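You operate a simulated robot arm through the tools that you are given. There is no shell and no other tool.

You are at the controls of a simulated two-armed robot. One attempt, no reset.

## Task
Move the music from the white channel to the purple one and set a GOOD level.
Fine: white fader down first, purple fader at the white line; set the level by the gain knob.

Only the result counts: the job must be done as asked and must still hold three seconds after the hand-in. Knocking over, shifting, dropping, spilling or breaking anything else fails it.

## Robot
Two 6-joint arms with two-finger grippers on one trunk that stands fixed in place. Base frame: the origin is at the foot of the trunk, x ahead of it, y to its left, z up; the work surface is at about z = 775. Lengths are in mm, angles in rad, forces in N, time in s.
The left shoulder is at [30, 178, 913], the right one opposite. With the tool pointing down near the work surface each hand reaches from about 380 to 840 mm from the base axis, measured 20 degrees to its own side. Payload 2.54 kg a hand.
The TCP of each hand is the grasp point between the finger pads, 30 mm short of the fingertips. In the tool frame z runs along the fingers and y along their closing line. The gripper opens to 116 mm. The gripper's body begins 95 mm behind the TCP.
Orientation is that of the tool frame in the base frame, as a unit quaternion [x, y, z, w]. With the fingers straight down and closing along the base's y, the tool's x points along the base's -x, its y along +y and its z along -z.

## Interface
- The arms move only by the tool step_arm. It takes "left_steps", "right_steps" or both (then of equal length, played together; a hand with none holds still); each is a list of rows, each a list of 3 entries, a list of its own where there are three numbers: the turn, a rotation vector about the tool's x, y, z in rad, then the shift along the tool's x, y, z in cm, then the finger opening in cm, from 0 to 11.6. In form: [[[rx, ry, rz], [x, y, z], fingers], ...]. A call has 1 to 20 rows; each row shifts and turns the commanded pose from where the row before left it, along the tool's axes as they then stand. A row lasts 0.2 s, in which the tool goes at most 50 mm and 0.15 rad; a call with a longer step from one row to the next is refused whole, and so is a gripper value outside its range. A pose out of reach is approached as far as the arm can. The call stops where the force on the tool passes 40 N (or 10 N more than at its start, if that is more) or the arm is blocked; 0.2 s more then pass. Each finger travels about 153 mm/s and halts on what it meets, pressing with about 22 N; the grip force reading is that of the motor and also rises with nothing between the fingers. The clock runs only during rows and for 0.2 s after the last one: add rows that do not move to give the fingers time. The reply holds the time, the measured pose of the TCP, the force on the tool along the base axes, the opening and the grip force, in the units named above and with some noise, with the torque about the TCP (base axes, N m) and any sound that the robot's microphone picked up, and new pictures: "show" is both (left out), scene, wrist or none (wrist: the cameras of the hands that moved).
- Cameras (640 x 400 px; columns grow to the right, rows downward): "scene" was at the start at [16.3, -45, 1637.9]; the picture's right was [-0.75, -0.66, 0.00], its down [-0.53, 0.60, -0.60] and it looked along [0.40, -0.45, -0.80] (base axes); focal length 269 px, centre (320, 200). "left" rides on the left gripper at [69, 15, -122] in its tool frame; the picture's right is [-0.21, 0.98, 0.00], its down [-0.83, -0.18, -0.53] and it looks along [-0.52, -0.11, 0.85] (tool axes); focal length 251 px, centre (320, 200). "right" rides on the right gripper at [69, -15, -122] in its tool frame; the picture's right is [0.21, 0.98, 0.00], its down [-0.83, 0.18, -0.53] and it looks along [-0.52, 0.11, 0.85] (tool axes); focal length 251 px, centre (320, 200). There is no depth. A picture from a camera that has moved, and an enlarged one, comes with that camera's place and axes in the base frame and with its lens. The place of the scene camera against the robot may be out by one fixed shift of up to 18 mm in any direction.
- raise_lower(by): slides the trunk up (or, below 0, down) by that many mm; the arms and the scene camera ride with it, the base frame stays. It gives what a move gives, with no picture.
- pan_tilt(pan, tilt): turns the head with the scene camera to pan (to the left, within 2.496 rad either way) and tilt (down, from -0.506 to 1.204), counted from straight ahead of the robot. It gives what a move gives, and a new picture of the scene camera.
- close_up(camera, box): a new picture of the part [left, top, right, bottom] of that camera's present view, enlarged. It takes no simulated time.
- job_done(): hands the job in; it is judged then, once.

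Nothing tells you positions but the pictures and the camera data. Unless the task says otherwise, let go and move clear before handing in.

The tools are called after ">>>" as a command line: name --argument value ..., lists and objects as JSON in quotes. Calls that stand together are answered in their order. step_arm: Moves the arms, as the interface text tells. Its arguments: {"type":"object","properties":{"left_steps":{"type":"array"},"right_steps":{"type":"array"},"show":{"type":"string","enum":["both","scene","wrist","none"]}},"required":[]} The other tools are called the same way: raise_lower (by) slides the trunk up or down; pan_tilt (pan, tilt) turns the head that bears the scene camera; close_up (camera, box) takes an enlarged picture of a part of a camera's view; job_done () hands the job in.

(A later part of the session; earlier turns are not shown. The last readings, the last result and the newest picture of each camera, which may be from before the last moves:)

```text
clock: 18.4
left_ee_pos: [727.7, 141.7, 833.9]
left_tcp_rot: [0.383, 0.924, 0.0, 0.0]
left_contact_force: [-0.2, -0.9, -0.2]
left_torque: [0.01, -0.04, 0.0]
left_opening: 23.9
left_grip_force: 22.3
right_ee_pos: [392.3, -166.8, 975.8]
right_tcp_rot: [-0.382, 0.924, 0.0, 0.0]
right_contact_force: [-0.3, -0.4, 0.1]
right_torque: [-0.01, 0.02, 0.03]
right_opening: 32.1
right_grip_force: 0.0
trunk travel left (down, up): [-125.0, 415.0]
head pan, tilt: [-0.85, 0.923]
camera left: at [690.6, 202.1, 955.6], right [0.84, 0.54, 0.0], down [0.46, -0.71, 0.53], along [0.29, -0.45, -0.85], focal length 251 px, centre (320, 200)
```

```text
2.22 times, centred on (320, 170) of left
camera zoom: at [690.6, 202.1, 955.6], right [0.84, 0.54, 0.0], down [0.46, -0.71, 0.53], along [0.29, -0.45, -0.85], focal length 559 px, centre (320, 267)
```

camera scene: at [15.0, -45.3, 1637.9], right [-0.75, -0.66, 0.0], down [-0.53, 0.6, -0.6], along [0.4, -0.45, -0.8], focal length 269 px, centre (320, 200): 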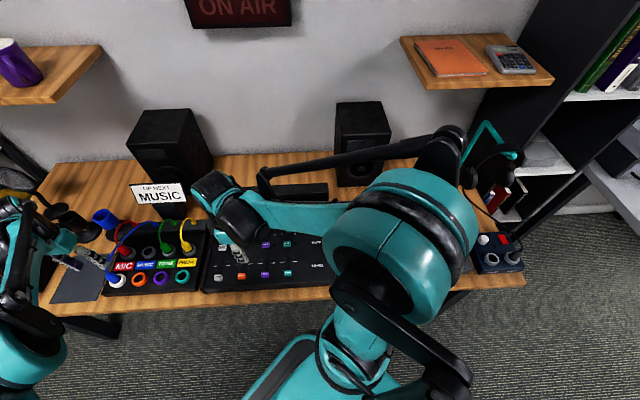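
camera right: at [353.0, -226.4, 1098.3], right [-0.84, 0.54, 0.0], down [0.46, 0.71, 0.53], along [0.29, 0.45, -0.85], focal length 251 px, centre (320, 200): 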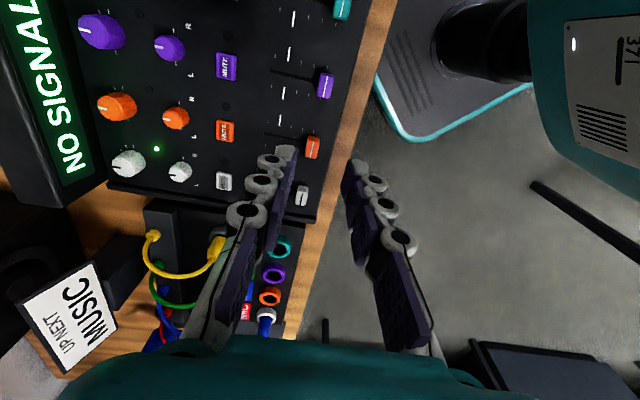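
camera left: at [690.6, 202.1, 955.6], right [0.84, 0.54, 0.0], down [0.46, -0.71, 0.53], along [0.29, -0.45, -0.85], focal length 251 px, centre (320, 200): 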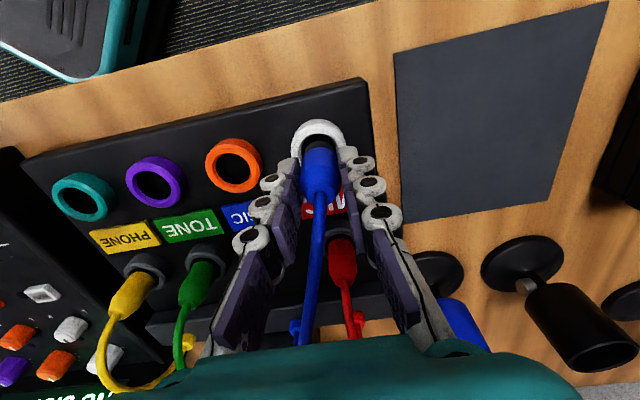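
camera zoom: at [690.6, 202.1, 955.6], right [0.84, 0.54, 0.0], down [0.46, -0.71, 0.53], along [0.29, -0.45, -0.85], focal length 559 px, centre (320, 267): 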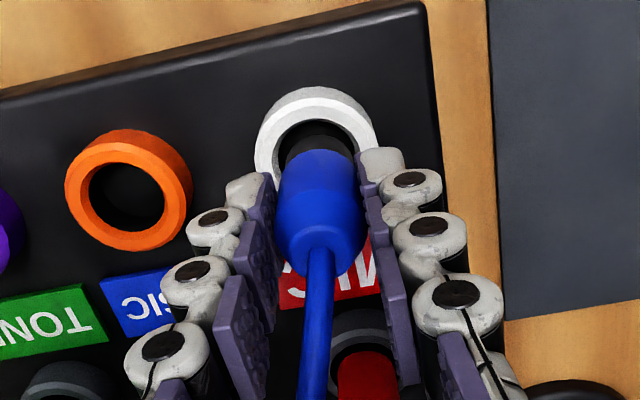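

The plug came free easily and its dark shaft is showing. I'll keep lifting until it clears the socket.

>>> step_arm --left_steps '[[[0, 0, 0], [0, 0, -1.5], 0.8], [[0, 0, 0], [0, 0, -1.5], 0.8], [[0, 0, 0], [0, 0, -1.5], 0.8], [[0, 0, 0], [0, 0, -1.5], 0.8], [[0, 0, 0], [0, 0, 0], 0.8]]' --show "wrist"

>>> close_up --camera "left" --box '[140, 80, 440, 260]'

>>> close_up --camera "right" --box '[60, 160, 360, 360]'

>>> close_up --camera "scene" --box '[20, 180, 320, 320]'

```text
clock: 19.6
left_ee_pos: [729.1, 142.8, 893.5]
left_tcp_rot: [0.382, 0.924, 0.001, 0.0]
left_contact_force: [-0.5, 0.6, -0.6]
left_torque: [-0.01, 0.01, 0.01]
left_opening: 23.7
left_grip_force: 22.2
right_ee_pos: [392.7, -165.6, 976.9]
right_tcp_rot: [-0.383, 0.924, 0.0, 0.0]
right_contact_force: [0.1, -0.7, 0.8]
right_torque: [0.02, 0.01, 0.01]
right_opening: 31.9
right_grip_force: 0.0
trunk travel left (down, up): [-125.0, 415.0]
head pan, tilt: [-0.85, 0.923]
camera left: at [691.1, 201.7, 1015.2], right [0.84, 0.54, 0.0], down [0.46, -0.71, 0.53], along [0.29, -0.45, -0.85], focal length 251 px, centre (320, 200)
```

left: 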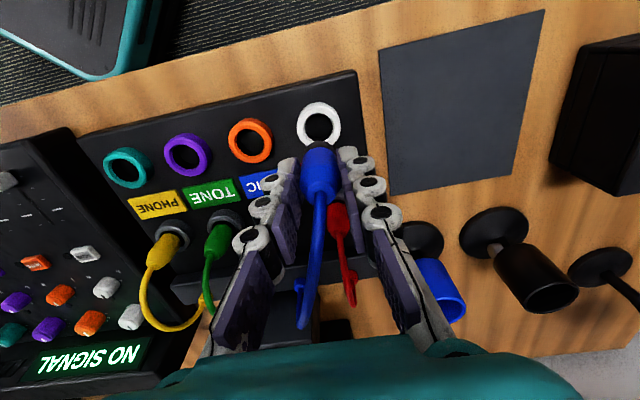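

```text
2.13 times, centred on (290, 170) of left
camera zoom: at [691.1, 201.7, 1015.2], right [0.84, 0.54, 0.0], down [0.46, -0.71, 0.53], along [0.29, -0.45, -0.85], focal length 536 px, centre (384, 264)
```

zoom: 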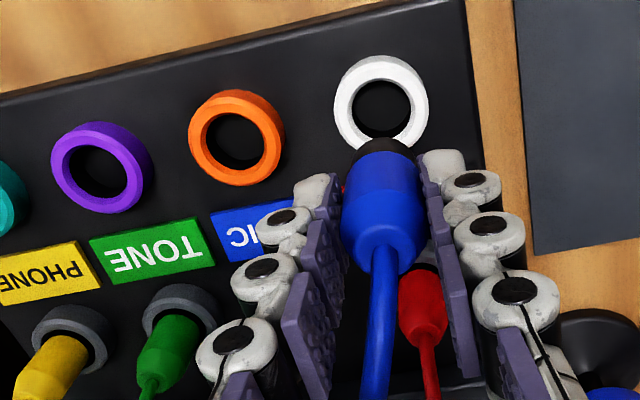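

```text
2.00 times, centred on (210, 260) of right
camera zoom: at [354.2, -226.0, 1097.9], right [-0.84, 0.54, 0.0], down [0.46, 0.71, 0.53], along [0.29, 0.45, -0.85], focal length 503 px, centre (540, 80)
```

zoom: 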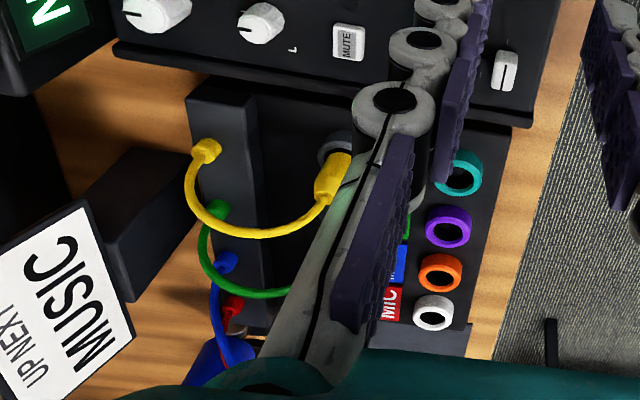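

```text
2.13 times, centred on (170, 250) of scene
camera zoom: at [16.5, -44.9, 1637.9], right [-0.75, -0.66, 0.0], down [-0.53, 0.6, -0.6], along [0.4, -0.45, -0.8], focal length 574 px, centre (640, 93)
```

zoom: 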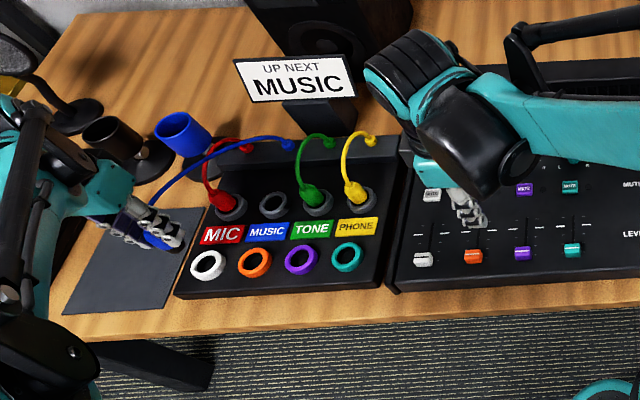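

The blue plug is out and hanging free. The purple socket is two sockets over, about 134 mm along the row. I'll move the hand at this height and then compare pixels with where the white ring appears now.

>>> step_arm --left_steps '[[[0, 0, 0], [0.03, -2.7, 0], 0.8], [[0, 0, 0], [0.03, -2.7, 0], 0.8], [[0, 0, 0], [0.03, -2.7, 0], 0.8], [[0, 0, 0], [0.03, -2.7, 0], 0.8], [[0, 0, 0], [0.01, -2.6, 0], 0.8], [[0, 0, 0], [0, 0, 0], 0.8], [[0, 0, 0], [0, 0, 0], 0.8]]' --show "wrist"

>>> close_up --camera "left" --box '[140, 80, 440, 260]'

>>> close_up --camera "scene" --box '[20, 180, 320, 320]'

```text
clock: 21.2
left_ee_pos: [633.4, 49.8, 895.6]
left_tcp_rot: [0.383, 0.924, 0.0, 0.0]
left_contact_force: [0.1, 0.0, -0.6]
left_torque: [-0.03, -0.01, 0.02]
left_opening: 24.2
left_grip_force: 21.9
right_ee_pos: [391.4, -167.6, 976.8]
right_tcp_rot: [-0.382, 0.924, 0.0, 0.0]
right_contact_force: [0.6, -0.6, -1.3]
right_torque: [-0.02, 0.0, 0.03]
right_opening: 32.2
right_grip_force: 0.1
trunk travel left (down, up): [-125.0, 415.0]
head pan, tilt: [-0.85, 0.923]
camera left: at [594.7, 108.3, 1016.2], right [0.84, 0.54, 0.0], down [0.46, -0.71, 0.53], along [0.29, -0.45, -0.85], focal length 251 px, centre (320, 200)
```

left: 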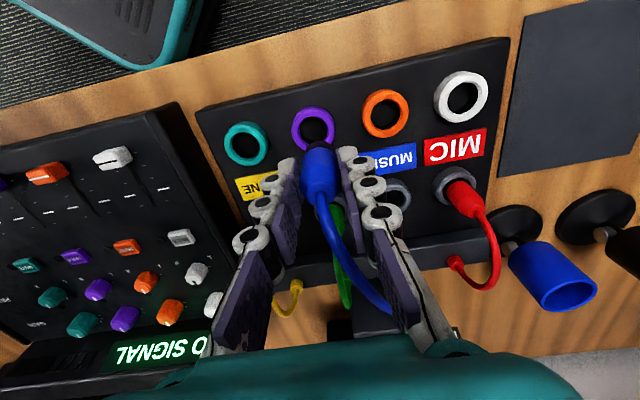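

```text
2.13 times, centred on (290, 170) of left
camera zoom: at [594.7, 108.3, 1016.2], right [0.84, 0.54, 0.0], down [0.46, -0.71, 0.53], along [0.29, -0.45, -0.85], focal length 536 px, centre (384, 264)
```

zoom: 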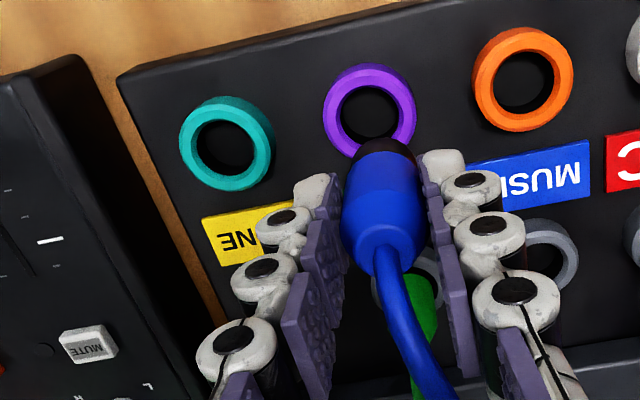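

```text
2.13 times, centred on (170, 250) of scene
camera zoom: at [16.1, -45.1, 1637.9], right [-0.75, -0.66, 0.0], down [-0.53, 0.6, -0.6], along [0.4, -0.45, -0.8], focal length 574 px, centre (640, 93)
```

zoom: 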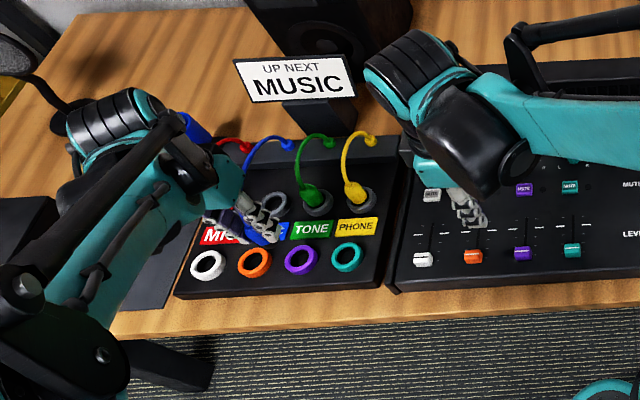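

Comparing pixels, the purple ring is still about 6 mm further along than the hand. I'll correct and look again.

>>> step_arm --left_steps '[[[0, 0, 0], [-0.25, -0.56, 0], 0.8], [[0, 0, 0], [0, 0, 0], 0.8], [[0, 0, 0], [0, 0, 0], 0.8]]' --show "wrist"

>>> close_up --camera "left" --box '[140, 80, 440, 260]'

```text
clock: 22.0
left_ee_pos: [629.7, 43.8, 894.0]
left_tcp_rot: [0.382, 0.924, -0.001, -0.001]
left_contact_force: [-0.7, 0.0, -0.5]
left_torque: [-0.06, -0.01, 0.01]
left_opening: 23.7
left_grip_force: 22.4
right_ee_pos: [392.3, -166.0, 975.9]
right_tcp_rot: [-0.383, 0.924, 0.0, 0.0]
right_contact_force: [0.1, 0.0, -0.7]
right_torque: [0.0, -0.01, 0.0]
right_opening: 32.0
right_grip_force: 0.0
trunk travel left (down, up): [-125.0, 415.0]
head pan, tilt: [-0.85, 0.923]
camera left: at [592.6, 102.6, 1016.1], right [0.84, 0.54, 0.0], down [0.46, -0.71, 0.53], along [0.29, -0.45, -0.85], focal length 251 px, centre (320, 200)
```

left: 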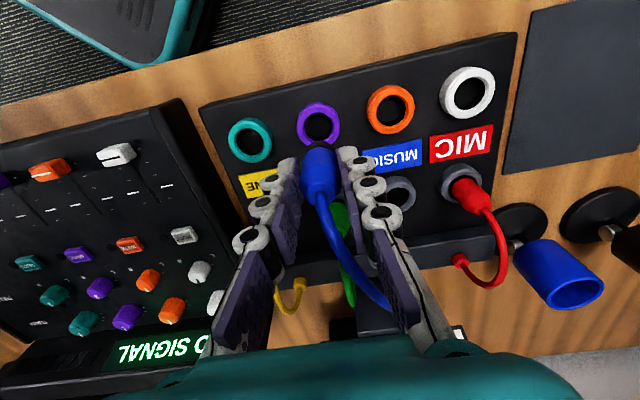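

```text
2.13 times, centred on (290, 170) of left
camera zoom: at [592.6, 102.6, 1016.1], right [0.84, 0.54, 0.0], down [0.46, -0.71, 0.53], along [0.29, -0.45, -0.85], focal length 536 px, centre (384, 264)
```

zoom: 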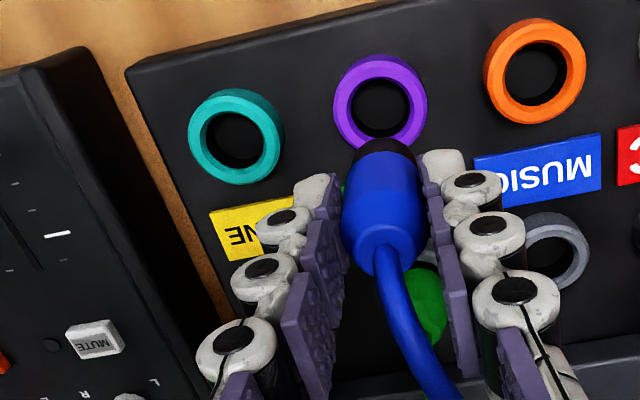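

The purple ring is now within a pixel of where the white ring stood. I'll go down slowly, watching the force.

>>> step_arm --left_steps '[[[0, 0, 0], [0, 0, 1.5], 0.8], [[0, 0, 0], [0, 0, 1.5], 0.8], [[0, 0, 0], [0, 0, 1.0], 0.8], [[0, 0, 0], [0, 0, 0], 0.8]]' --show "wrist"

>>> close_up --camera "left" --box '[200, 80, 440, 260]'

```text
clock: 23.0
left_ee_pos: [630.7, 41.9, 852.7]
left_tcp_rot: [0.382, 0.924, 0.0, 0.0]
left_contact_force: [-0.9, 0.3, -0.8]
left_torque: [-0.02, -0.02, 0.0]
left_opening: 23.9
left_grip_force: 21.9
right_ee_pos: [391.8, -167.0, 975.3]
right_tcp_rot: [-0.382, 0.924, 0.0, -0.001]
right_contact_force: [0.9, -0.1, -0.1]
right_torque: [-0.01, 0.0, -0.03]
right_opening: 31.8
right_grip_force: 0.0
trunk travel left (down, up): [-125.0, 415.0]
head pan, tilt: [-0.85, 0.923]
camera left: at [592.8, 102.7, 975.5], right [0.84, 0.54, 0.0], down [0.46, -0.71, 0.53], along [0.29, -0.45, -0.85], focal length 251 px, centre (320, 200)
```

left: 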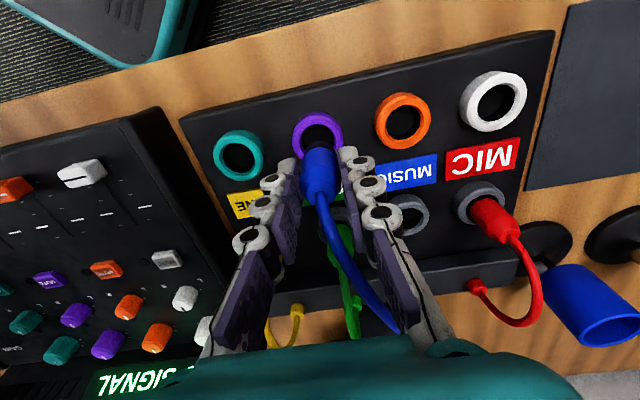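

```text
2.22 times, centred on (320, 170) of left
camera zoom: at [592.8, 102.7, 975.5], right [0.84, 0.54, 0.0], down [0.46, -0.71, 0.53], along [0.29, -0.45, -0.85], focal length 559 px, centre (320, 267)
```

zoom: 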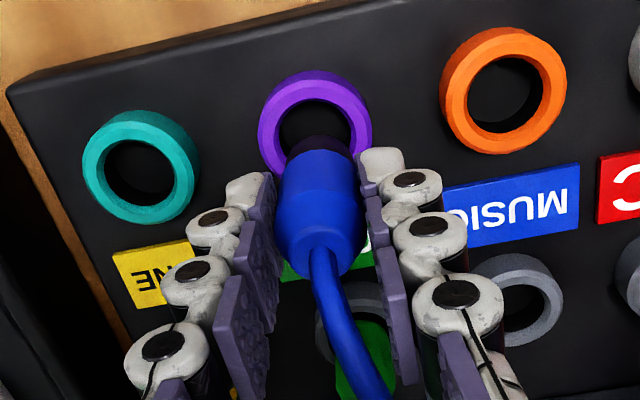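

>>> step_arm --left_steps '[[[0, 0, 0], [0, 0, 0.5], 0.8], [[0, 0, 0], [0, 0, 0.5], 0.8], [[0, 0, 0], [0, 0, 0.5], 0.8], [[0, 0, 0], [0, 0, 0.4], 0.8], [[0, 0, 0], [0, 0, 0], 0.8]]' --show "wrist"

>>> close_up --camera "left" --box '[200, 80, 440, 260]'

```text
clock: 24.2
left_ee_pos: [630.7, 43.9, 834.7]
left_tcp_rot: [0.383, 0.924, 0.0, 0.0]
left_contact_force: [-0.1, 0.5, -0.6]
left_torque: [0.03, -0.02, 0.02]
left_opening: 23.7
left_grip_force: 21.6
right_ee_pos: [392.0, -167.3, 977.5]
right_tcp_rot: [-0.382, 0.924, 0.0, 0.0]
right_contact_force: [0.4, -0.1, -1.6]
right_torque: [0.03, 0.0, 0.03]
right_opening: 31.9
right_grip_force: 0.1
trunk travel left (down, up): [-125.0, 415.0]
head pan, tilt: [-0.85, 0.923]
camera left: at [592.9, 102.8, 956.2], right [0.84, 0.54, 0.0], down [0.46, -0.71, 0.53], along [0.29, -0.45, -0.85], focal length 251 px, centre (320, 200)
```

left: 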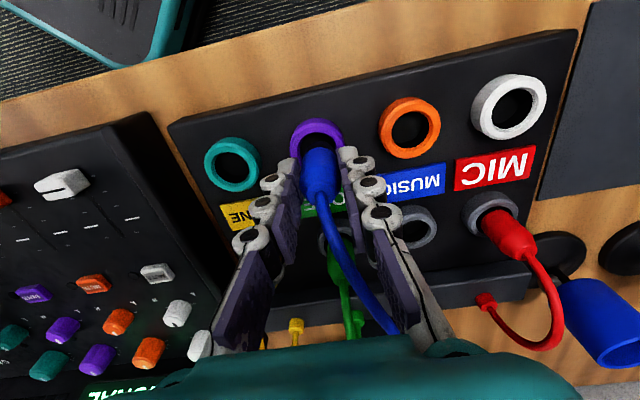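

```text
2.22 times, centred on (320, 170) of left
camera zoom: at [592.9, 102.8, 956.2], right [0.84, 0.54, 0.0], down [0.46, -0.71, 0.53], along [0.29, -0.45, -0.85], focal length 559 px, centre (320, 267)
```

zoom: 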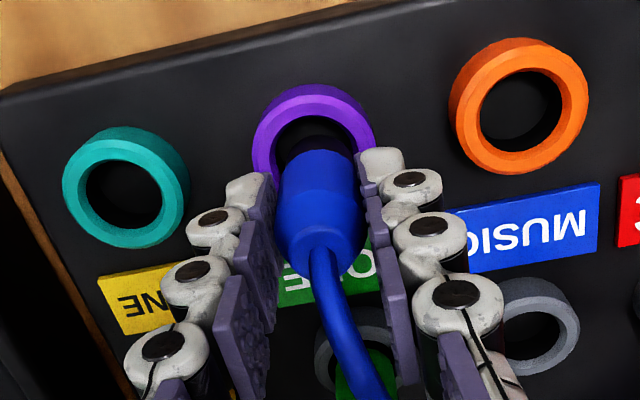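

The alignment matches what I saw when pulling the plug from the white socket. I'll push it down the last 21 mm gently.

>>> step_arm --left_steps '[[[0, 0, 0], [0, -0.05, 0.4], 0.8], [[0, 0, 0], [0, 0, 0.4], 0.8], [[0, 0, 0], [0, 0, 0.4], 0.8], [[0, 0, 0], [0, 0, 0.4], 0.8], [[0, 0, 0], [0, 0, 0.3], 0.8], [[0, 0, 0], [0, 0, 0], 0.8]]' --show "wrist"

>>> close_up --camera "left" --box '[200, 80, 440, 260]'

```text
clock: 25.6
left_ee_pos: [630.9, 43.8, 815.7]
left_tcp_rot: [0.383, 0.924, -0.001, -0.001]
left_contact_force: [0.3, 0.5, -0.5]
left_torque: [-0.02, 0.0, -0.04]
left_opening: 23.9
left_grip_force: 21.9
right_ee_pos: [392.5, -166.9, 977.2]
right_tcp_rot: [-0.382, 0.924, 0.0, 0.0]
right_contact_force: [0.3, -0.1, -0.4]
right_torque: [0.01, -0.02, -0.04]
right_opening: 32.2
right_grip_force: 0.0
trunk travel left (down, up): [-125.0, 415.0]
head pan, tilt: [-0.85, 0.923]
camera left: at [592.5, 102.0, 937.3], right [0.84, 0.54, 0.0], down [0.46, -0.71, 0.53], along [0.29, -0.45, -0.85], focal length 251 px, centre (320, 200)
```

left: 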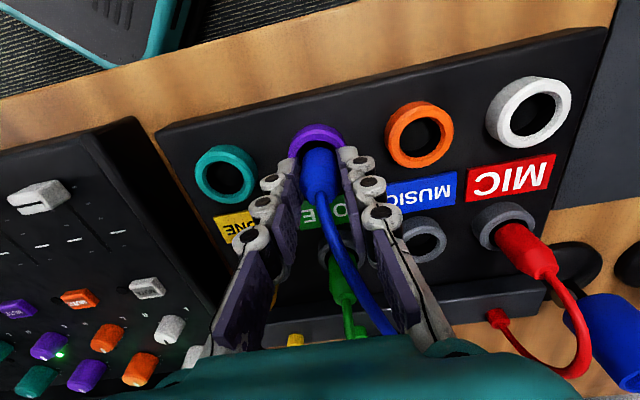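

```text
2.22 times, centred on (320, 170) of left
camera zoom: at [592.5, 102.0, 937.3], right [0.84, 0.54, 0.0], down [0.46, -0.71, 0.53], along [0.29, -0.45, -0.85], focal length 559 px, centre (320, 267)
```

zoom: 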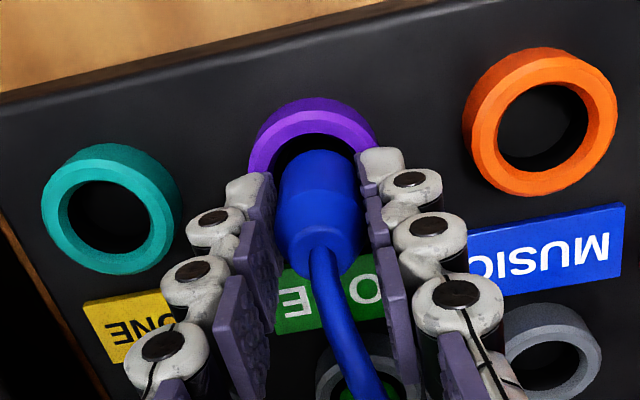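

The purple channel's green signal light has come on. I'll seat the plug the last 2 mm and check for a firm stop.

>>> step_arm --left_steps '[[[0, 0, 0], [0, 0, 0.2], 0.8], [[0, 0, 0], [0, 0, 0.1], 0.8], [[0, 0, 0], [0, 0, 0], 0.8]]' --show "none"

>>> close_up --camera "left" --box '[200, 80, 440, 260]'

>>> close_up --camera "left" --box '[0, 110, 240, 400]'

```text
clock: 26.4
left_ee_pos: [631.0, 43.5, 814.4]
left_tcp_rot: [0.382, 0.924, 0.0, 0.0]
left_contact_force: [2.5, -0.6, 12.0]
left_torque: [0.04, -0.16, -0.01]
left_opening: 23.7
left_grip_force: 21.6
right_ee_pos: [391.0, -166.7, 976.6]
right_tcp_rot: [-0.382, 0.924, 0.001, 0.0]
right_contact_force: [0.2, -0.8, -0.1]
right_torque: [0.03, 0.03, 0.02]
right_opening: 31.8
right_grip_force: 0.0
trunk travel left (down, up): [-125.0, 415.0]
head pan, tilt: [-0.85, 0.923]
```

```text
2.22 times, centred on (320, 170) of left
camera zoom: at [592.1, 102.0, 935.0], right [0.84, 0.54, 0.0], down [0.46, -0.71, 0.53], along [0.29, -0.45, -0.85], focal length 559 px, centre (320, 267)
```

zoom: 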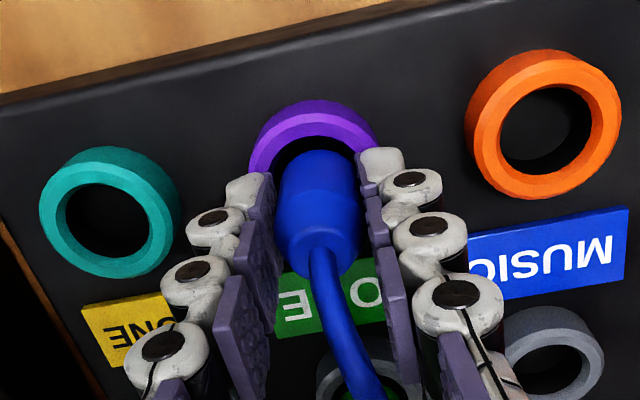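

```text
1.38 times, centred on (120, 255) of left
camera zoom: at [592.1, 102.0, 935.0], right [0.84, 0.54, 0.0], down [0.46, -0.71, 0.53], along [0.29, -0.45, -0.85], focal length 347 px, centre (596, 124)
```

zoom: 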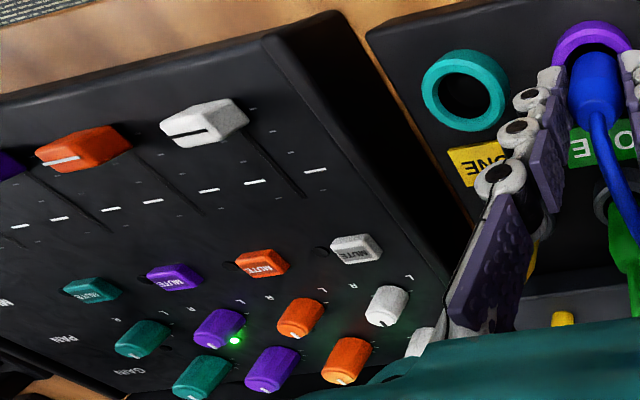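

The plug is fully seated, with 12 N of push-back at the same depth as before. I'll release it and lift away.

>>> step_arm --left_steps '[[[0, 0, 0], [0, 0, -0.1], 0.8], [[0, 0, 0], [0, 0, 0], 2.8], [[0, 0, 0], [0, 0, 0], 3.8], [[0, 0, 0], [0, 0, 0], 4.6], [[0, 0, 0], [0, 0, 0], 4.6], [[0, 0, 0], [0, 0, -1.0], 4.6], [[0, 0, 0], [0, 0, -2.0], 4.6], [[0, 0, 0], [0, 0, -3.0], 4.6], [[0, 0, 0], [0, 0, -4.0], 4.6], [[0, 0, 0], [0, 0, 0], 4.6]]' --show "both"

>>> close_up --camera "left" --box '[140, 80, 440, 260]'

>>> close_up --camera "left" --box '[0, 130, 240, 370]'

```text
clock: 28.6
left_ee_pos: [631.1, 44.3, 913.7]
left_tcp_rot: [0.383, 0.924, 0.0, 0.0]
left_contact_force: [0.0, 0.1, 0.9]
left_torque: [0.0, 0.0, -0.03]
left_opening: 46.0
left_grip_force: 0.0
right_ee_pos: [392.0, -166.3, 975.6]
right_tcp_rot: [-0.383, 0.924, 0.0, 0.001]
right_contact_force: [0.7, 0.1, 0.2]
right_torque: [0.04, 0.0, 0.0]
right_opening: 32.2
right_grip_force: 0.0
trunk travel left (down, up): [-125.0, 415.0]
head pan, tilt: [-0.85, 0.923]
camera scene: at [16.8, -45.0, 1637.8], right [-0.75, -0.66, 0.0], down [-0.53, 0.6, -0.6], along [0.4, -0.45, -0.8], focal length 269 px, centre (320, 200)
camera left: at [592.8, 102.6, 1035.7], right [0.84, 0.54, 0.0], down [0.46, -0.71, 0.53], along [0.29, -0.45, -0.85], focal length 251 px, centre (320, 200)
```

scene: 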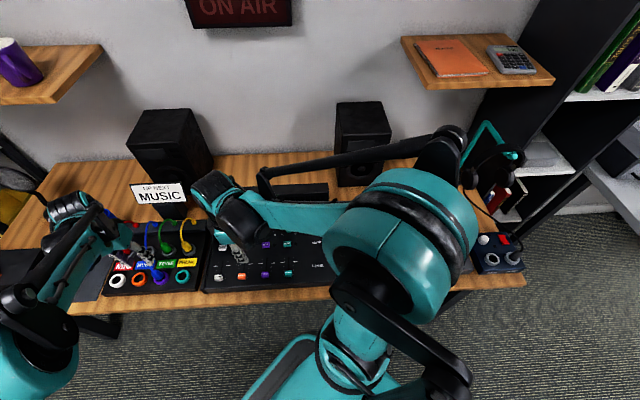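
left: 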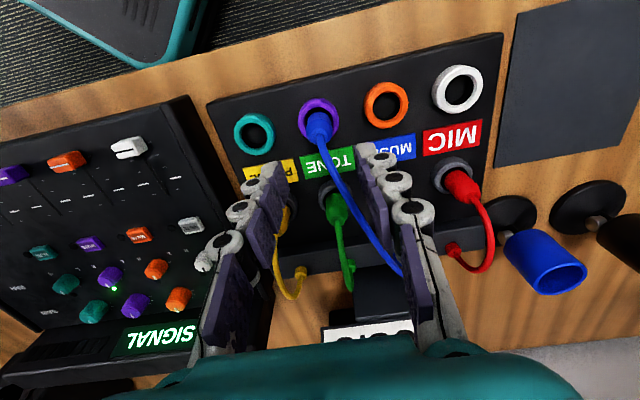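

```text
2.13 times, centred on (290, 170) of left
camera zoom: at [592.8, 102.6, 1035.7], right [0.84, 0.54, 0.0], down [0.46, -0.71, 0.53], along [0.29, -0.45, -0.85], focal length 536 px, centre (384, 264)
```

zoom: 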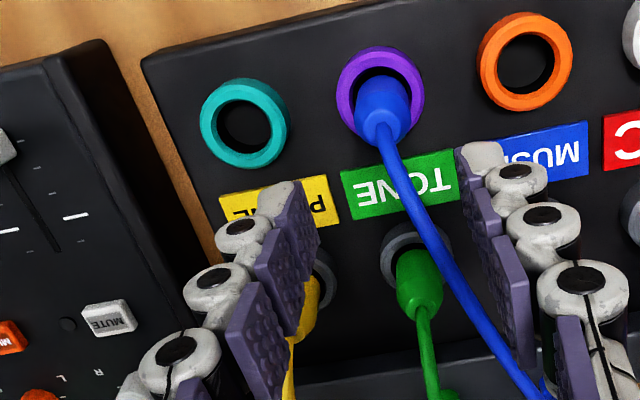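

```text
1.67 times, centred on (120, 250) of left
camera zoom: at [592.8, 102.6, 1035.7], right [0.84, 0.54, 0.0], down [0.46, -0.71, 0.53], along [0.29, -0.45, -0.85], focal length 419 px, centre (653, 117)
```

zoom: 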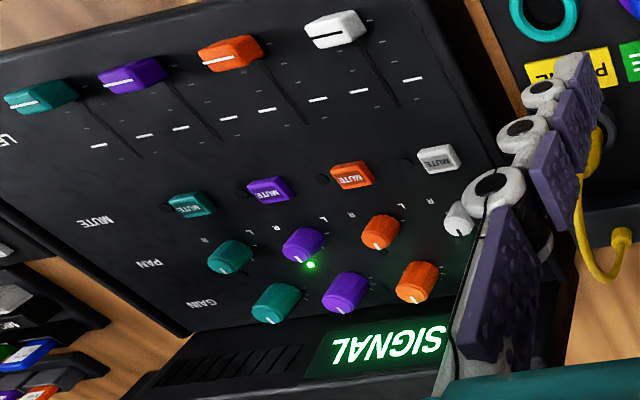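

The plug is in the purple socket and the light is on; the meter shows no level because the purple fader is still down. The left hand rises clear, and the right hand moves over the purple fader at about (370, -188).

>>> step_arm --right_steps '[[[0, 0, 0], [3.1, 0, 0], 4], [[0, 0, 0], [0, 0, 4.0], 4], [[0, 0, 0], [0, 0, 4.0], 4], [[0, 0, 0], [0, 0, 4.0], 4], [[0, 0, 0], [0, 0, 0], 4]]' --left_steps '[[[0, 0, 0], [0, 2, -3.0], 6], [[0, 0, 0], [0, 2, -3.0], 6], [[0, 0, 0], [0, 2, -3.0], 6], [[0, 0, 0], [0, 0, 0], 6], [[0, 0, 0], [0, 0, 0], 6]]' --show "wrist"

>>> close_up --camera "right" --box '[200, 60, 440, 240]'

```text
clock: 29.8
left_ee_pos: [671.7, 84.1, 1004.1]
left_tcp_rot: [0.383, 0.924, 0.0, 0.0]
left_contact_force: [-0.4, -0.3, 0.5]
left_torque: [-0.01, -0.01, 0.0]
left_opening: 60.1
left_grip_force: 0.0
right_ee_pos: [367.7, -187.1, 856.1]
right_tcp_rot: [-0.383, 0.924, 0.0, 0.0]
right_contact_force: [-0.4, -0.3, -0.1]
right_torque: [-0.03, -0.04, -0.04]
right_opening: 39.8
right_grip_force: 0.0
trunk travel left (down, up): [-125.0, 415.0]
head pan, tilt: [-0.85, 0.923]
camera right: at [330.2, -247.5, 977.6], right [-0.84, 0.54, 0.0], down [0.46, 0.71, 0.53], along [0.29, 0.45, -0.85], focal length 251 px, centre (320, 200)
camera left: at [634.3, 144.2, 1126.0], right [0.84, 0.54, 0.0], down [0.46, -0.71, 0.53], along [0.29, -0.45, -0.85], focal length 251 px, centre (320, 200)
```

right: 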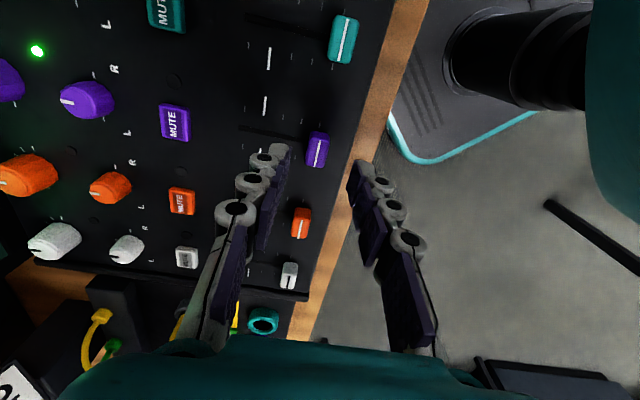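
left: 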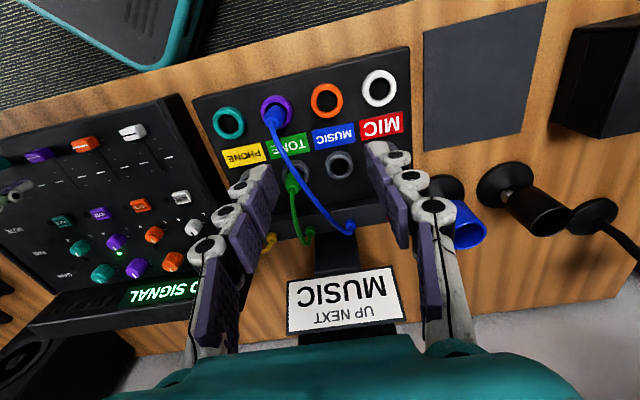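

```text
2.22 times, centred on (320, 150) of right
camera zoom: at [330.2, -247.5, 977.6], right [-0.84, 0.54, 0.0], down [0.46, 0.71, 0.53], along [0.29, 0.45, -0.85], focal length 559 px, centre (320, 311)
```

zoom: 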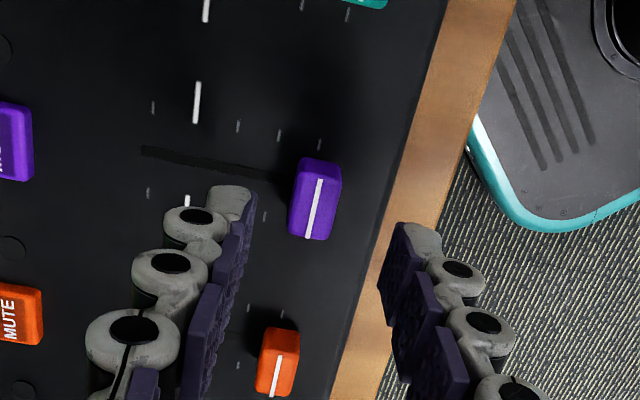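

>>> step_arm --right_steps '[[[0, 0, 0], [-0.25, -0.1, 2.0], 4], [[0, 0, 0], [0, 0, 1.5], 4], [[0, 0, 0], [0, 0, 1.0], 4], [[0, 0, 0], [0, 0, 0.5], 4], [[0, 0, 0], [0, 0, 0], 4]]' --show "wrist"

>>> close_up --camera "right" --box '[220, 80, 440, 230]'

```text
clock: 31.0
left_ee_pos: [673.5, 84.8, 1003.9]
left_tcp_rot: [0.383, 0.924, 0.0, 0.0]
left_contact_force: [0.3, 0.1, -0.2]
left_torque: [0.02, 0.0, 0.0]
left_opening: 60.2
left_grip_force: 0.1
right_ee_pos: [381.0, -186.3, 820.5]
right_tcp_rot: [-0.383, 0.924, 0.0, 0.0]
right_contact_force: [-0.8, 0.8, -0.5]
right_torque: [-0.01, 0.0, 0.01]
right_opening: 40.1
right_grip_force: 0.1
right hand out of reach, approached as far as the arm can: row 2, 3, 4
trunk travel left (down, up): [-125.0, 415.0]
head pan, tilt: [-0.85, 0.923]
camera right: at [342.6, -246.5, 942.5], right [-0.84, 0.54, 0.0], down [0.46, 0.71, 0.53], along [0.29, 0.45, -0.85], focal length 251 px, centre (320, 200)
```

right: 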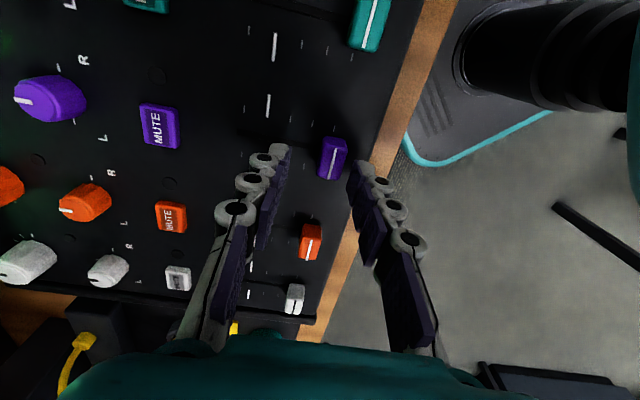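

```text
2.67 times, centred on (330, 155) of right
camera zoom: at [342.6, -246.5, 942.5], right [-0.84, 0.54, 0.0], down [0.46, 0.71, 0.53], along [0.29, 0.45, -0.85], focal length 670 px, centre (293, 320)
```

zoom: 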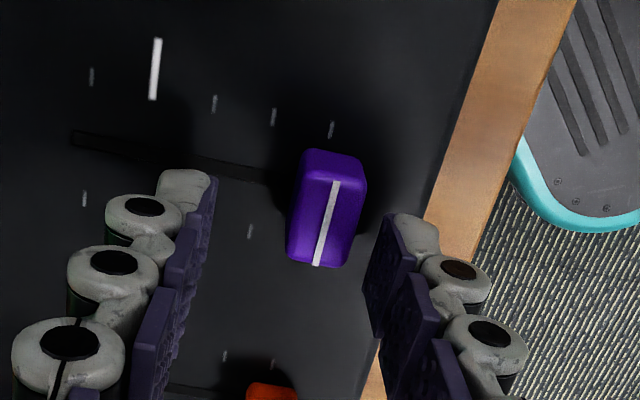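

The right arm can't fold close enough at this height. It reached this spot higher up, so I'll raise the hand and lower the trunk by 70 mm to get the same arm posture nearer the panel.

>>> step_arm --right_steps '[[[0, 0, 0], [0, 0, -3.0], 4], [[0, 0, 0], [0, 0, -4.0], 4], [[0, 0, 0], [0, 0, -4.0], 4], [[0, 0, 0], [0, 0, 0], 4]]' --left_steps '[[[0, 0, 0], [0, 0, -3.0], 6], [[0, 0, 0], [0, 0, -4.0], 6], [[0, 0, 0], [0, 0, -3.0], 6], [[0, 0, 0], [0, 0, 0], 6]]' --show "none"

```text
clock: 32.0
left_ee_pos: [673.8, 84.6, 1103.8]
left_tcp_rot: [0.384, 0.924, -0.001, 0.0]
left_contact_force: [-0.2, -0.4, -0.1]
left_torque: [0.03, 0.0, 0.04]
left_opening: 59.9
left_grip_force: 0.1
right_ee_pos: [380.5, -186.2, 931.7]
right_tcp_rot: [-0.383, 0.924, 0.0, 0.0]
right_contact_force: [0.9, -0.4, 0.4]
right_torque: [0.01, -0.01, 0.03]
right_opening: 40.2
right_grip_force: 0.1
trunk travel left (down, up): [-125.0, 415.0]
head pan, tilt: [-0.85, 0.923]
```

>>> raise_lower --by -75

```text
clock: 33.1
left_ee_pos: [673.9, 85.2, 1028.0]
left_tcp_rot: [0.383, 0.924, 0.0, -0.001]
left_contact_force: [0.0, -0.6, -0.1]
left_torque: [0.0, 0.01, -0.03]
left_opening: 59.9
left_grip_force: 0.1
right_ee_pos: [379.0, -186.5, 857.1]
right_tcp_rot: [-0.383, 0.924, 0.0, 0.0]
right_contact_force: [-0.6, -0.2, 0.1]
right_torque: [0.01, 0.0, -0.01]
right_opening: 40.1
right_grip_force: 0.0
trunk travel left (down, up): [-50.0, 490.0]
head pan, tilt: [-0.85, 0.923]
```

>>> step_arm --right_steps '[[[0, 0, 0], [0.64, 0.66, 0], 4], [[0, 0, 0], [0, 0, 2.0], 4], [[0, 0, 0], [0, 0, 1.5], 4], [[0, 0, 0], [0, 0, 1.0], 4], [[0, 0, 0], [0, 0, 0], 4]]' --show "wrist"

>>> close_up --camera "right" --box '[220, 80, 440, 230]'

```text
clock: 34.3
left_ee_pos: [674.1, 84.0, 1029.4]
left_tcp_rot: [0.383, 0.924, 0.0, 0.0]
left_contact_force: [0.1, 0.2, -0.9]
left_torque: [-0.02, -0.02, 0.01]
left_opening: 59.8
left_grip_force: 0.2
right_ee_pos: [371.1, -185.5, 812.2]
right_tcp_rot: [-0.382, 0.924, 0.001, 0.0]
right_contact_force: [0.2, -0.2, -1.2]
right_torque: [0.01, -0.03, -0.02]
right_opening: 39.9
right_grip_force: 0.0
trunk travel left (down, up): [-50.0, 490.0]
head pan, tilt: [-0.85, 0.923]
camera right: at [332.7, -245.1, 933.4], right [-0.84, 0.54, 0.0], down [0.46, 0.71, 0.53], along [0.29, 0.45, -0.85], focal length 251 px, centre (320, 200)
```

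right: 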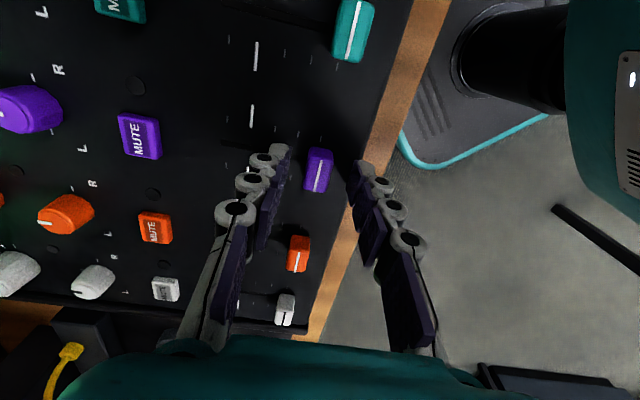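

```text
2.67 times, centred on (330, 155) of right
camera zoom: at [332.7, -245.1, 933.4], right [-0.84, 0.54, 0.0], down [0.46, 0.71, 0.53], along [0.29, 0.45, -0.85], focal length 670 px, centre (293, 320)
```

zoom: 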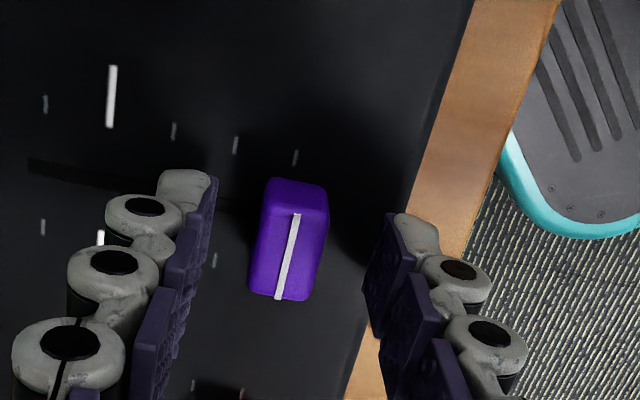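

Within reach now. I'll fine-adjust, go down to the grip height used for the white fader, and close on the purple cap.

>>> step_arm --right_steps '[[[0, 0, 0], [0.15, -0.15, 0.3], 4], [[0, 0, 0], [0, 0, 0.3], 4], [[0, 0, 0], [0, 0, 0], 4], [[0, 0, 0], [0, 0, 0], 2.4], [[0, 0, 0], [0, 0, 0], 1.6], [[0, 0, 0], [0, 0, 0], 0.8], [[0, 0, 0], [0, 0, 0], 0.8]]' --show "wrist"

>>> close_up --camera "right" --box '[220, 80, 440, 230]'

```text
clock: 35.9
left_ee_pos: [674.5, 84.0, 1028.7]
left_tcp_rot: [0.383, 0.924, 0.0, 0.0]
left_contact_force: [0.1, -0.5, 0.9]
left_torque: [-0.01, 0.02, 0.0]
left_opening: 59.9
left_grip_force: 0.0
right_ee_pos: [370.7, -188.2, 806.5]
right_tcp_rot: [-0.384, 0.923, 0.0, 0.001]
right_contact_force: [-1.2, 0.9, -0.8]
right_torque: [0.01, 0.01, 0.01]
right_opening: 15.4
right_grip_force: 42.1
trunk travel left (down, up): [-50.0, 490.0]
head pan, tilt: [-0.85, 0.923]
camera right: at [333.0, -247.6, 927.4], right [-0.84, 0.54, 0.0], down [0.46, 0.71, 0.53], along [0.29, 0.45, -0.85], focal length 251 px, centre (320, 200)
```

right: 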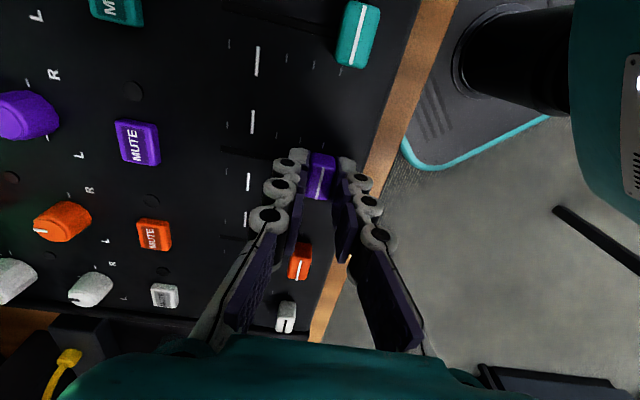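

```text
2.67 times, centred on (330, 155) of right
camera zoom: at [333.0, -247.6, 927.4], right [-0.84, 0.54, 0.0], down [0.46, 0.71, 0.53], along [0.29, 0.45, -0.85], focal length 670 px, centre (293, 320)
```

zoom: 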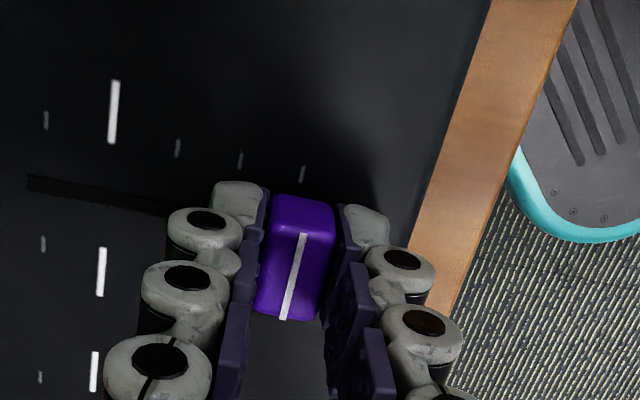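

The purple cap is gripped. I'll slide it up about 46 mm to the white line.

>>> step_arm --right_steps '[[[0, 0, 0], [0, -1.0, 0], 0.8], [[0, 0, 0], [0, -1.0, 0], 0.8], [[0, 0, 0], [0, -1.0, 0], 0.8], [[0, 0, 0], [0, -1.0, 0], 0.8], [[0, 0, 0], [0, -0.6, 0], 0.8], [[0, 0, 0], [0, 0, 0], 0.8]]' --show "both"

>>> close_up --camera "right" --box '[220, 80, 440, 230]'

>>> close_up --camera "left" --box '[0, 80, 260, 340]'

```text
clock: 37.3
left_ee_pos: [673.9, 84.1, 1029.0]
left_tcp_rot: [0.383, 0.924, -0.001, 0.0]
left_contact_force: [0.5, -0.8, -0.2]
left_torque: [-0.01, 0.03, 0.02]
left_opening: 60.1
left_grip_force: 0.1
right_ee_pos: [402.7, -220.7, 806.0]
right_tcp_rot: [-0.382, 0.924, 0.0, 0.0]
right_contact_force: [0.0, 0.0, 7.8]
right_torque: [0.06, -0.02, 0.04]
right_opening: 15.6
right_grip_force: 41.2
trunk travel left (down, up): [-50.0, 490.0]
head pan, tilt: [-0.85, 0.923]
camera scene: at [15.7, -44.6, 1562.9], right [-0.75, -0.66, 0.0], down [-0.53, 0.6, -0.6], along [0.4, -0.45, -0.8], focal length 269 px, centre (320, 200)
camera right: at [365.4, -280.2, 927.4], right [-0.84, 0.54, 0.0], down [0.46, 0.71, 0.53], along [0.29, 0.45, -0.85], focal length 251 px, centre (320, 200)
```

scene: 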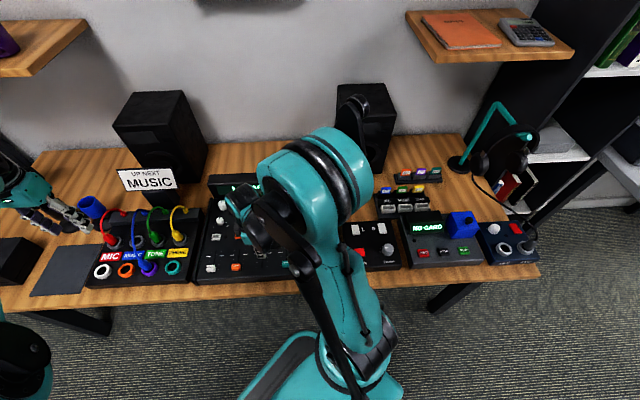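
right: 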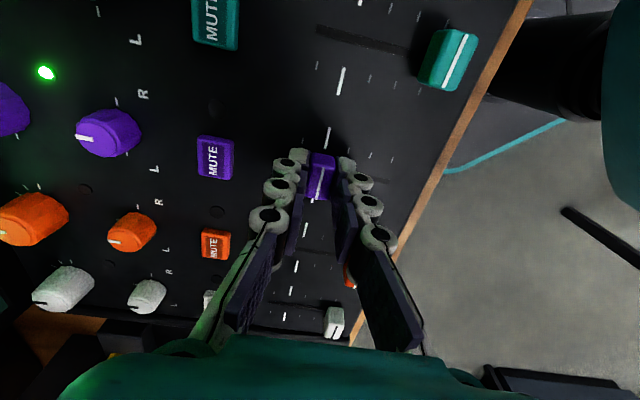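

```text
2.67 times, centred on (330, 155) of right
camera zoom: at [365.4, -280.2, 927.4], right [-0.84, 0.54, 0.0], down [0.46, 0.71, 0.53], along [0.29, 0.45, -0.85], focal length 670 px, centre (293, 320)
```

zoom: 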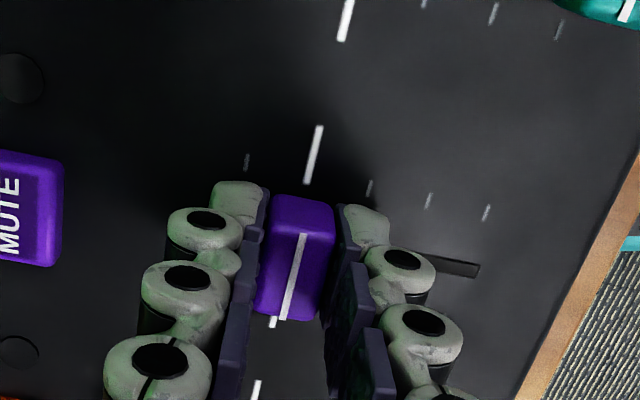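

```text
1.54 times, centred on (130, 210) of left
camera zoom: at [635.2, 143.9, 1150.2], right [0.84, 0.54, 0.0], down [0.46, -0.71, 0.53], along [0.29, -0.45, -0.85], focal length 387 px, centre (612, 185)
```

zoom: 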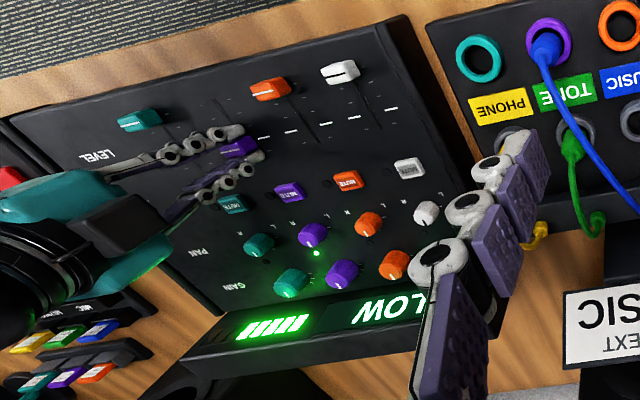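

The display now reads LOW. The cap looks under 1 mm high of the dashes, so I'll nudge it down by 0.7 mm, then release and check.

>>> step_arm --right_steps '[[[0, 0, 0], [0, 0.07, 0], 0.8], [[0, 0, 0], [0, 0, 0], 0.8], [[0, 0, 0], [0, 0, 0], 2.0], [[0, 0, 0], [0, 0, 0], 3.2], [[0, 0, 0], [0, 0, 0], 3.2], [[0, 0, 0], [0, 0, -2.0], 3.2], [[0, 0, 0], [0, 0, -3.5], 3.2], [[0, 0, 0], [0, 0, 0], 3.2]]' --show "wrist"

>>> close_up --camera "right" --box '[240, 70, 400, 200]'

```text
clock: 39.1
left_ee_pos: [674.6, 85.4, 1026.7]
left_tcp_rot: [0.383, 0.924, 0.0, 0.0]
left_contact_force: [0.4, 0.8, 0.7]
left_torque: [0.03, 0.0, -0.02]
left_opening: 59.8
left_grip_force: 0.0
right_ee_pos: [403.0, -219.2, 861.2]
right_tcp_rot: [-0.382, 0.924, -0.001, 0.0]
right_contact_force: [-0.4, 0.5, -0.1]
right_torque: [-0.01, 0.02, 0.02]
right_opening: 31.8
right_grip_force: 0.1
trunk travel left (down, up): [-50.0, 490.0]
head pan, tilt: [-0.85, 0.923]
camera right: at [365.3, -279.8, 982.5], right [-0.84, 0.54, 0.0], down [0.46, 0.71, 0.53], along [0.29, 0.45, -0.85], focal length 251 px, centre (320, 200)
```

right: 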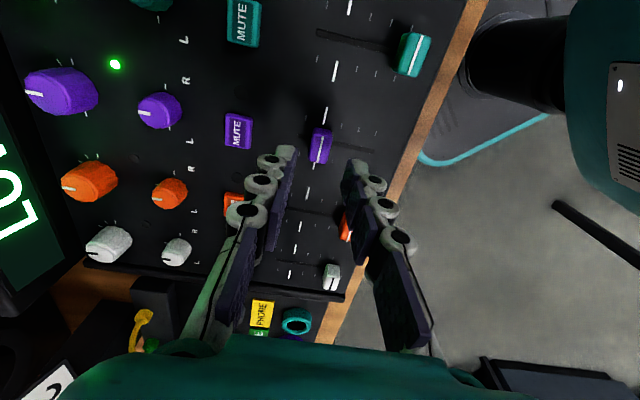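

```text
3.08 times, centred on (320, 135) of right
camera zoom: at [365.3, -279.8, 982.5], right [-0.84, 0.54, 0.0], down [0.46, 0.71, 0.53], along [0.29, 0.45, -0.85], focal length 774 px, centre (320, 400)
```

zoom: 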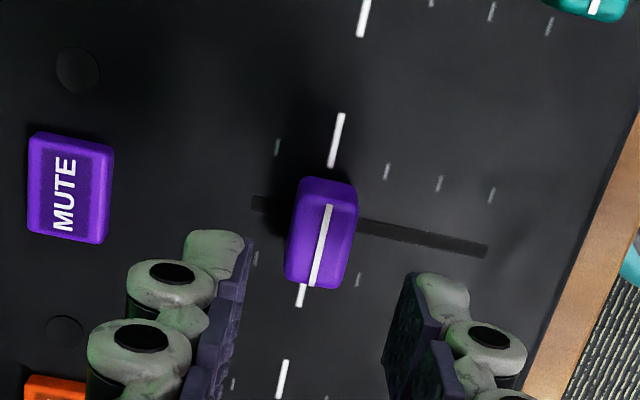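

To judge the fader without slant error, I'll bring the wrist camera straight above the cap.

>>> step_arm --right_steps '[[[0, 0, 0], [-3.48, 0.82, -1], 3.2], [[0, 0, 0], [-3.48, 0.82, -1], 3.2], [[0, 0, 0], [0, 0, 0], 3.2]]' --show "wrist"

>>> close_up --camera "right" --box '[240, 0, 400, 100]'

```text
clock: 39.9
left_ee_pos: [673.8, 84.3, 1029.7]
left_tcp_rot: [0.383, 0.924, 0.0, 0.0]
left_contact_force: [0.5, -0.8, -0.4]
left_torque: [-0.01, 0.01, 0.0]
left_opening: 59.8
left_grip_force: 0.1
right_ee_pos: [441.1, -159.9, 880.9]
right_tcp_rot: [-0.382, 0.924, 0.001, 0.0]
right_contact_force: [-0.2, -0.4, 0.3]
right_torque: [-0.01, -0.03, 0.03]
right_opening: 32.0
right_grip_force: 0.1
trunk travel left (down, up): [-50.0, 490.0]
head pan, tilt: [-0.85, 0.923]
camera right: at [402.7, -218.5, 1002.8], right [-0.84, 0.54, 0.0], down [0.46, 0.71, 0.53], along [0.29, 0.45, -0.85], focal length 251 px, centre (320, 200)
```

right: 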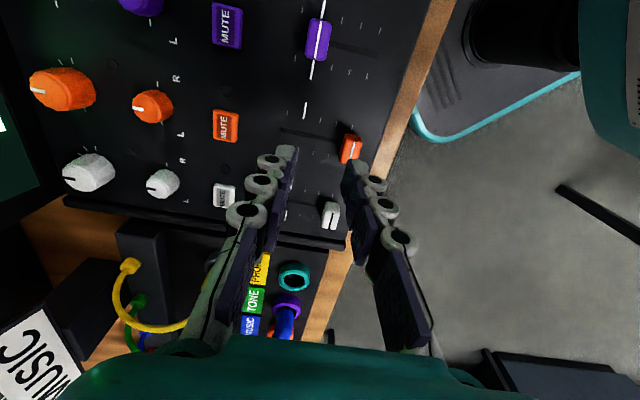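

```text
4.00 times, centred on (320, 50) of right
camera zoom: at [402.7, -218.5, 1002.8], right [-0.84, 0.54, 0.0], down [0.46, 0.71, 0.53], along [0.29, 0.45, -0.85], focal length 1006 px, centre (320, 800)
```

zoom: 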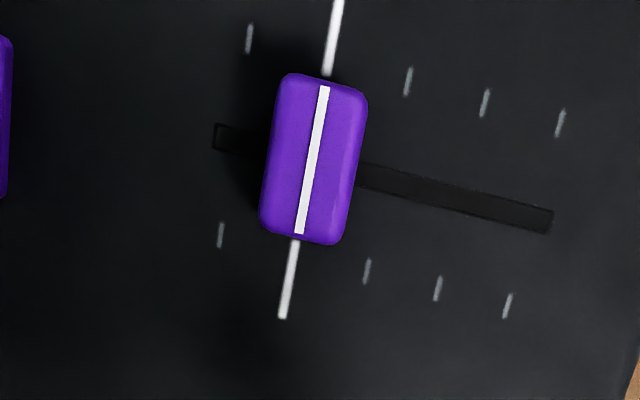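

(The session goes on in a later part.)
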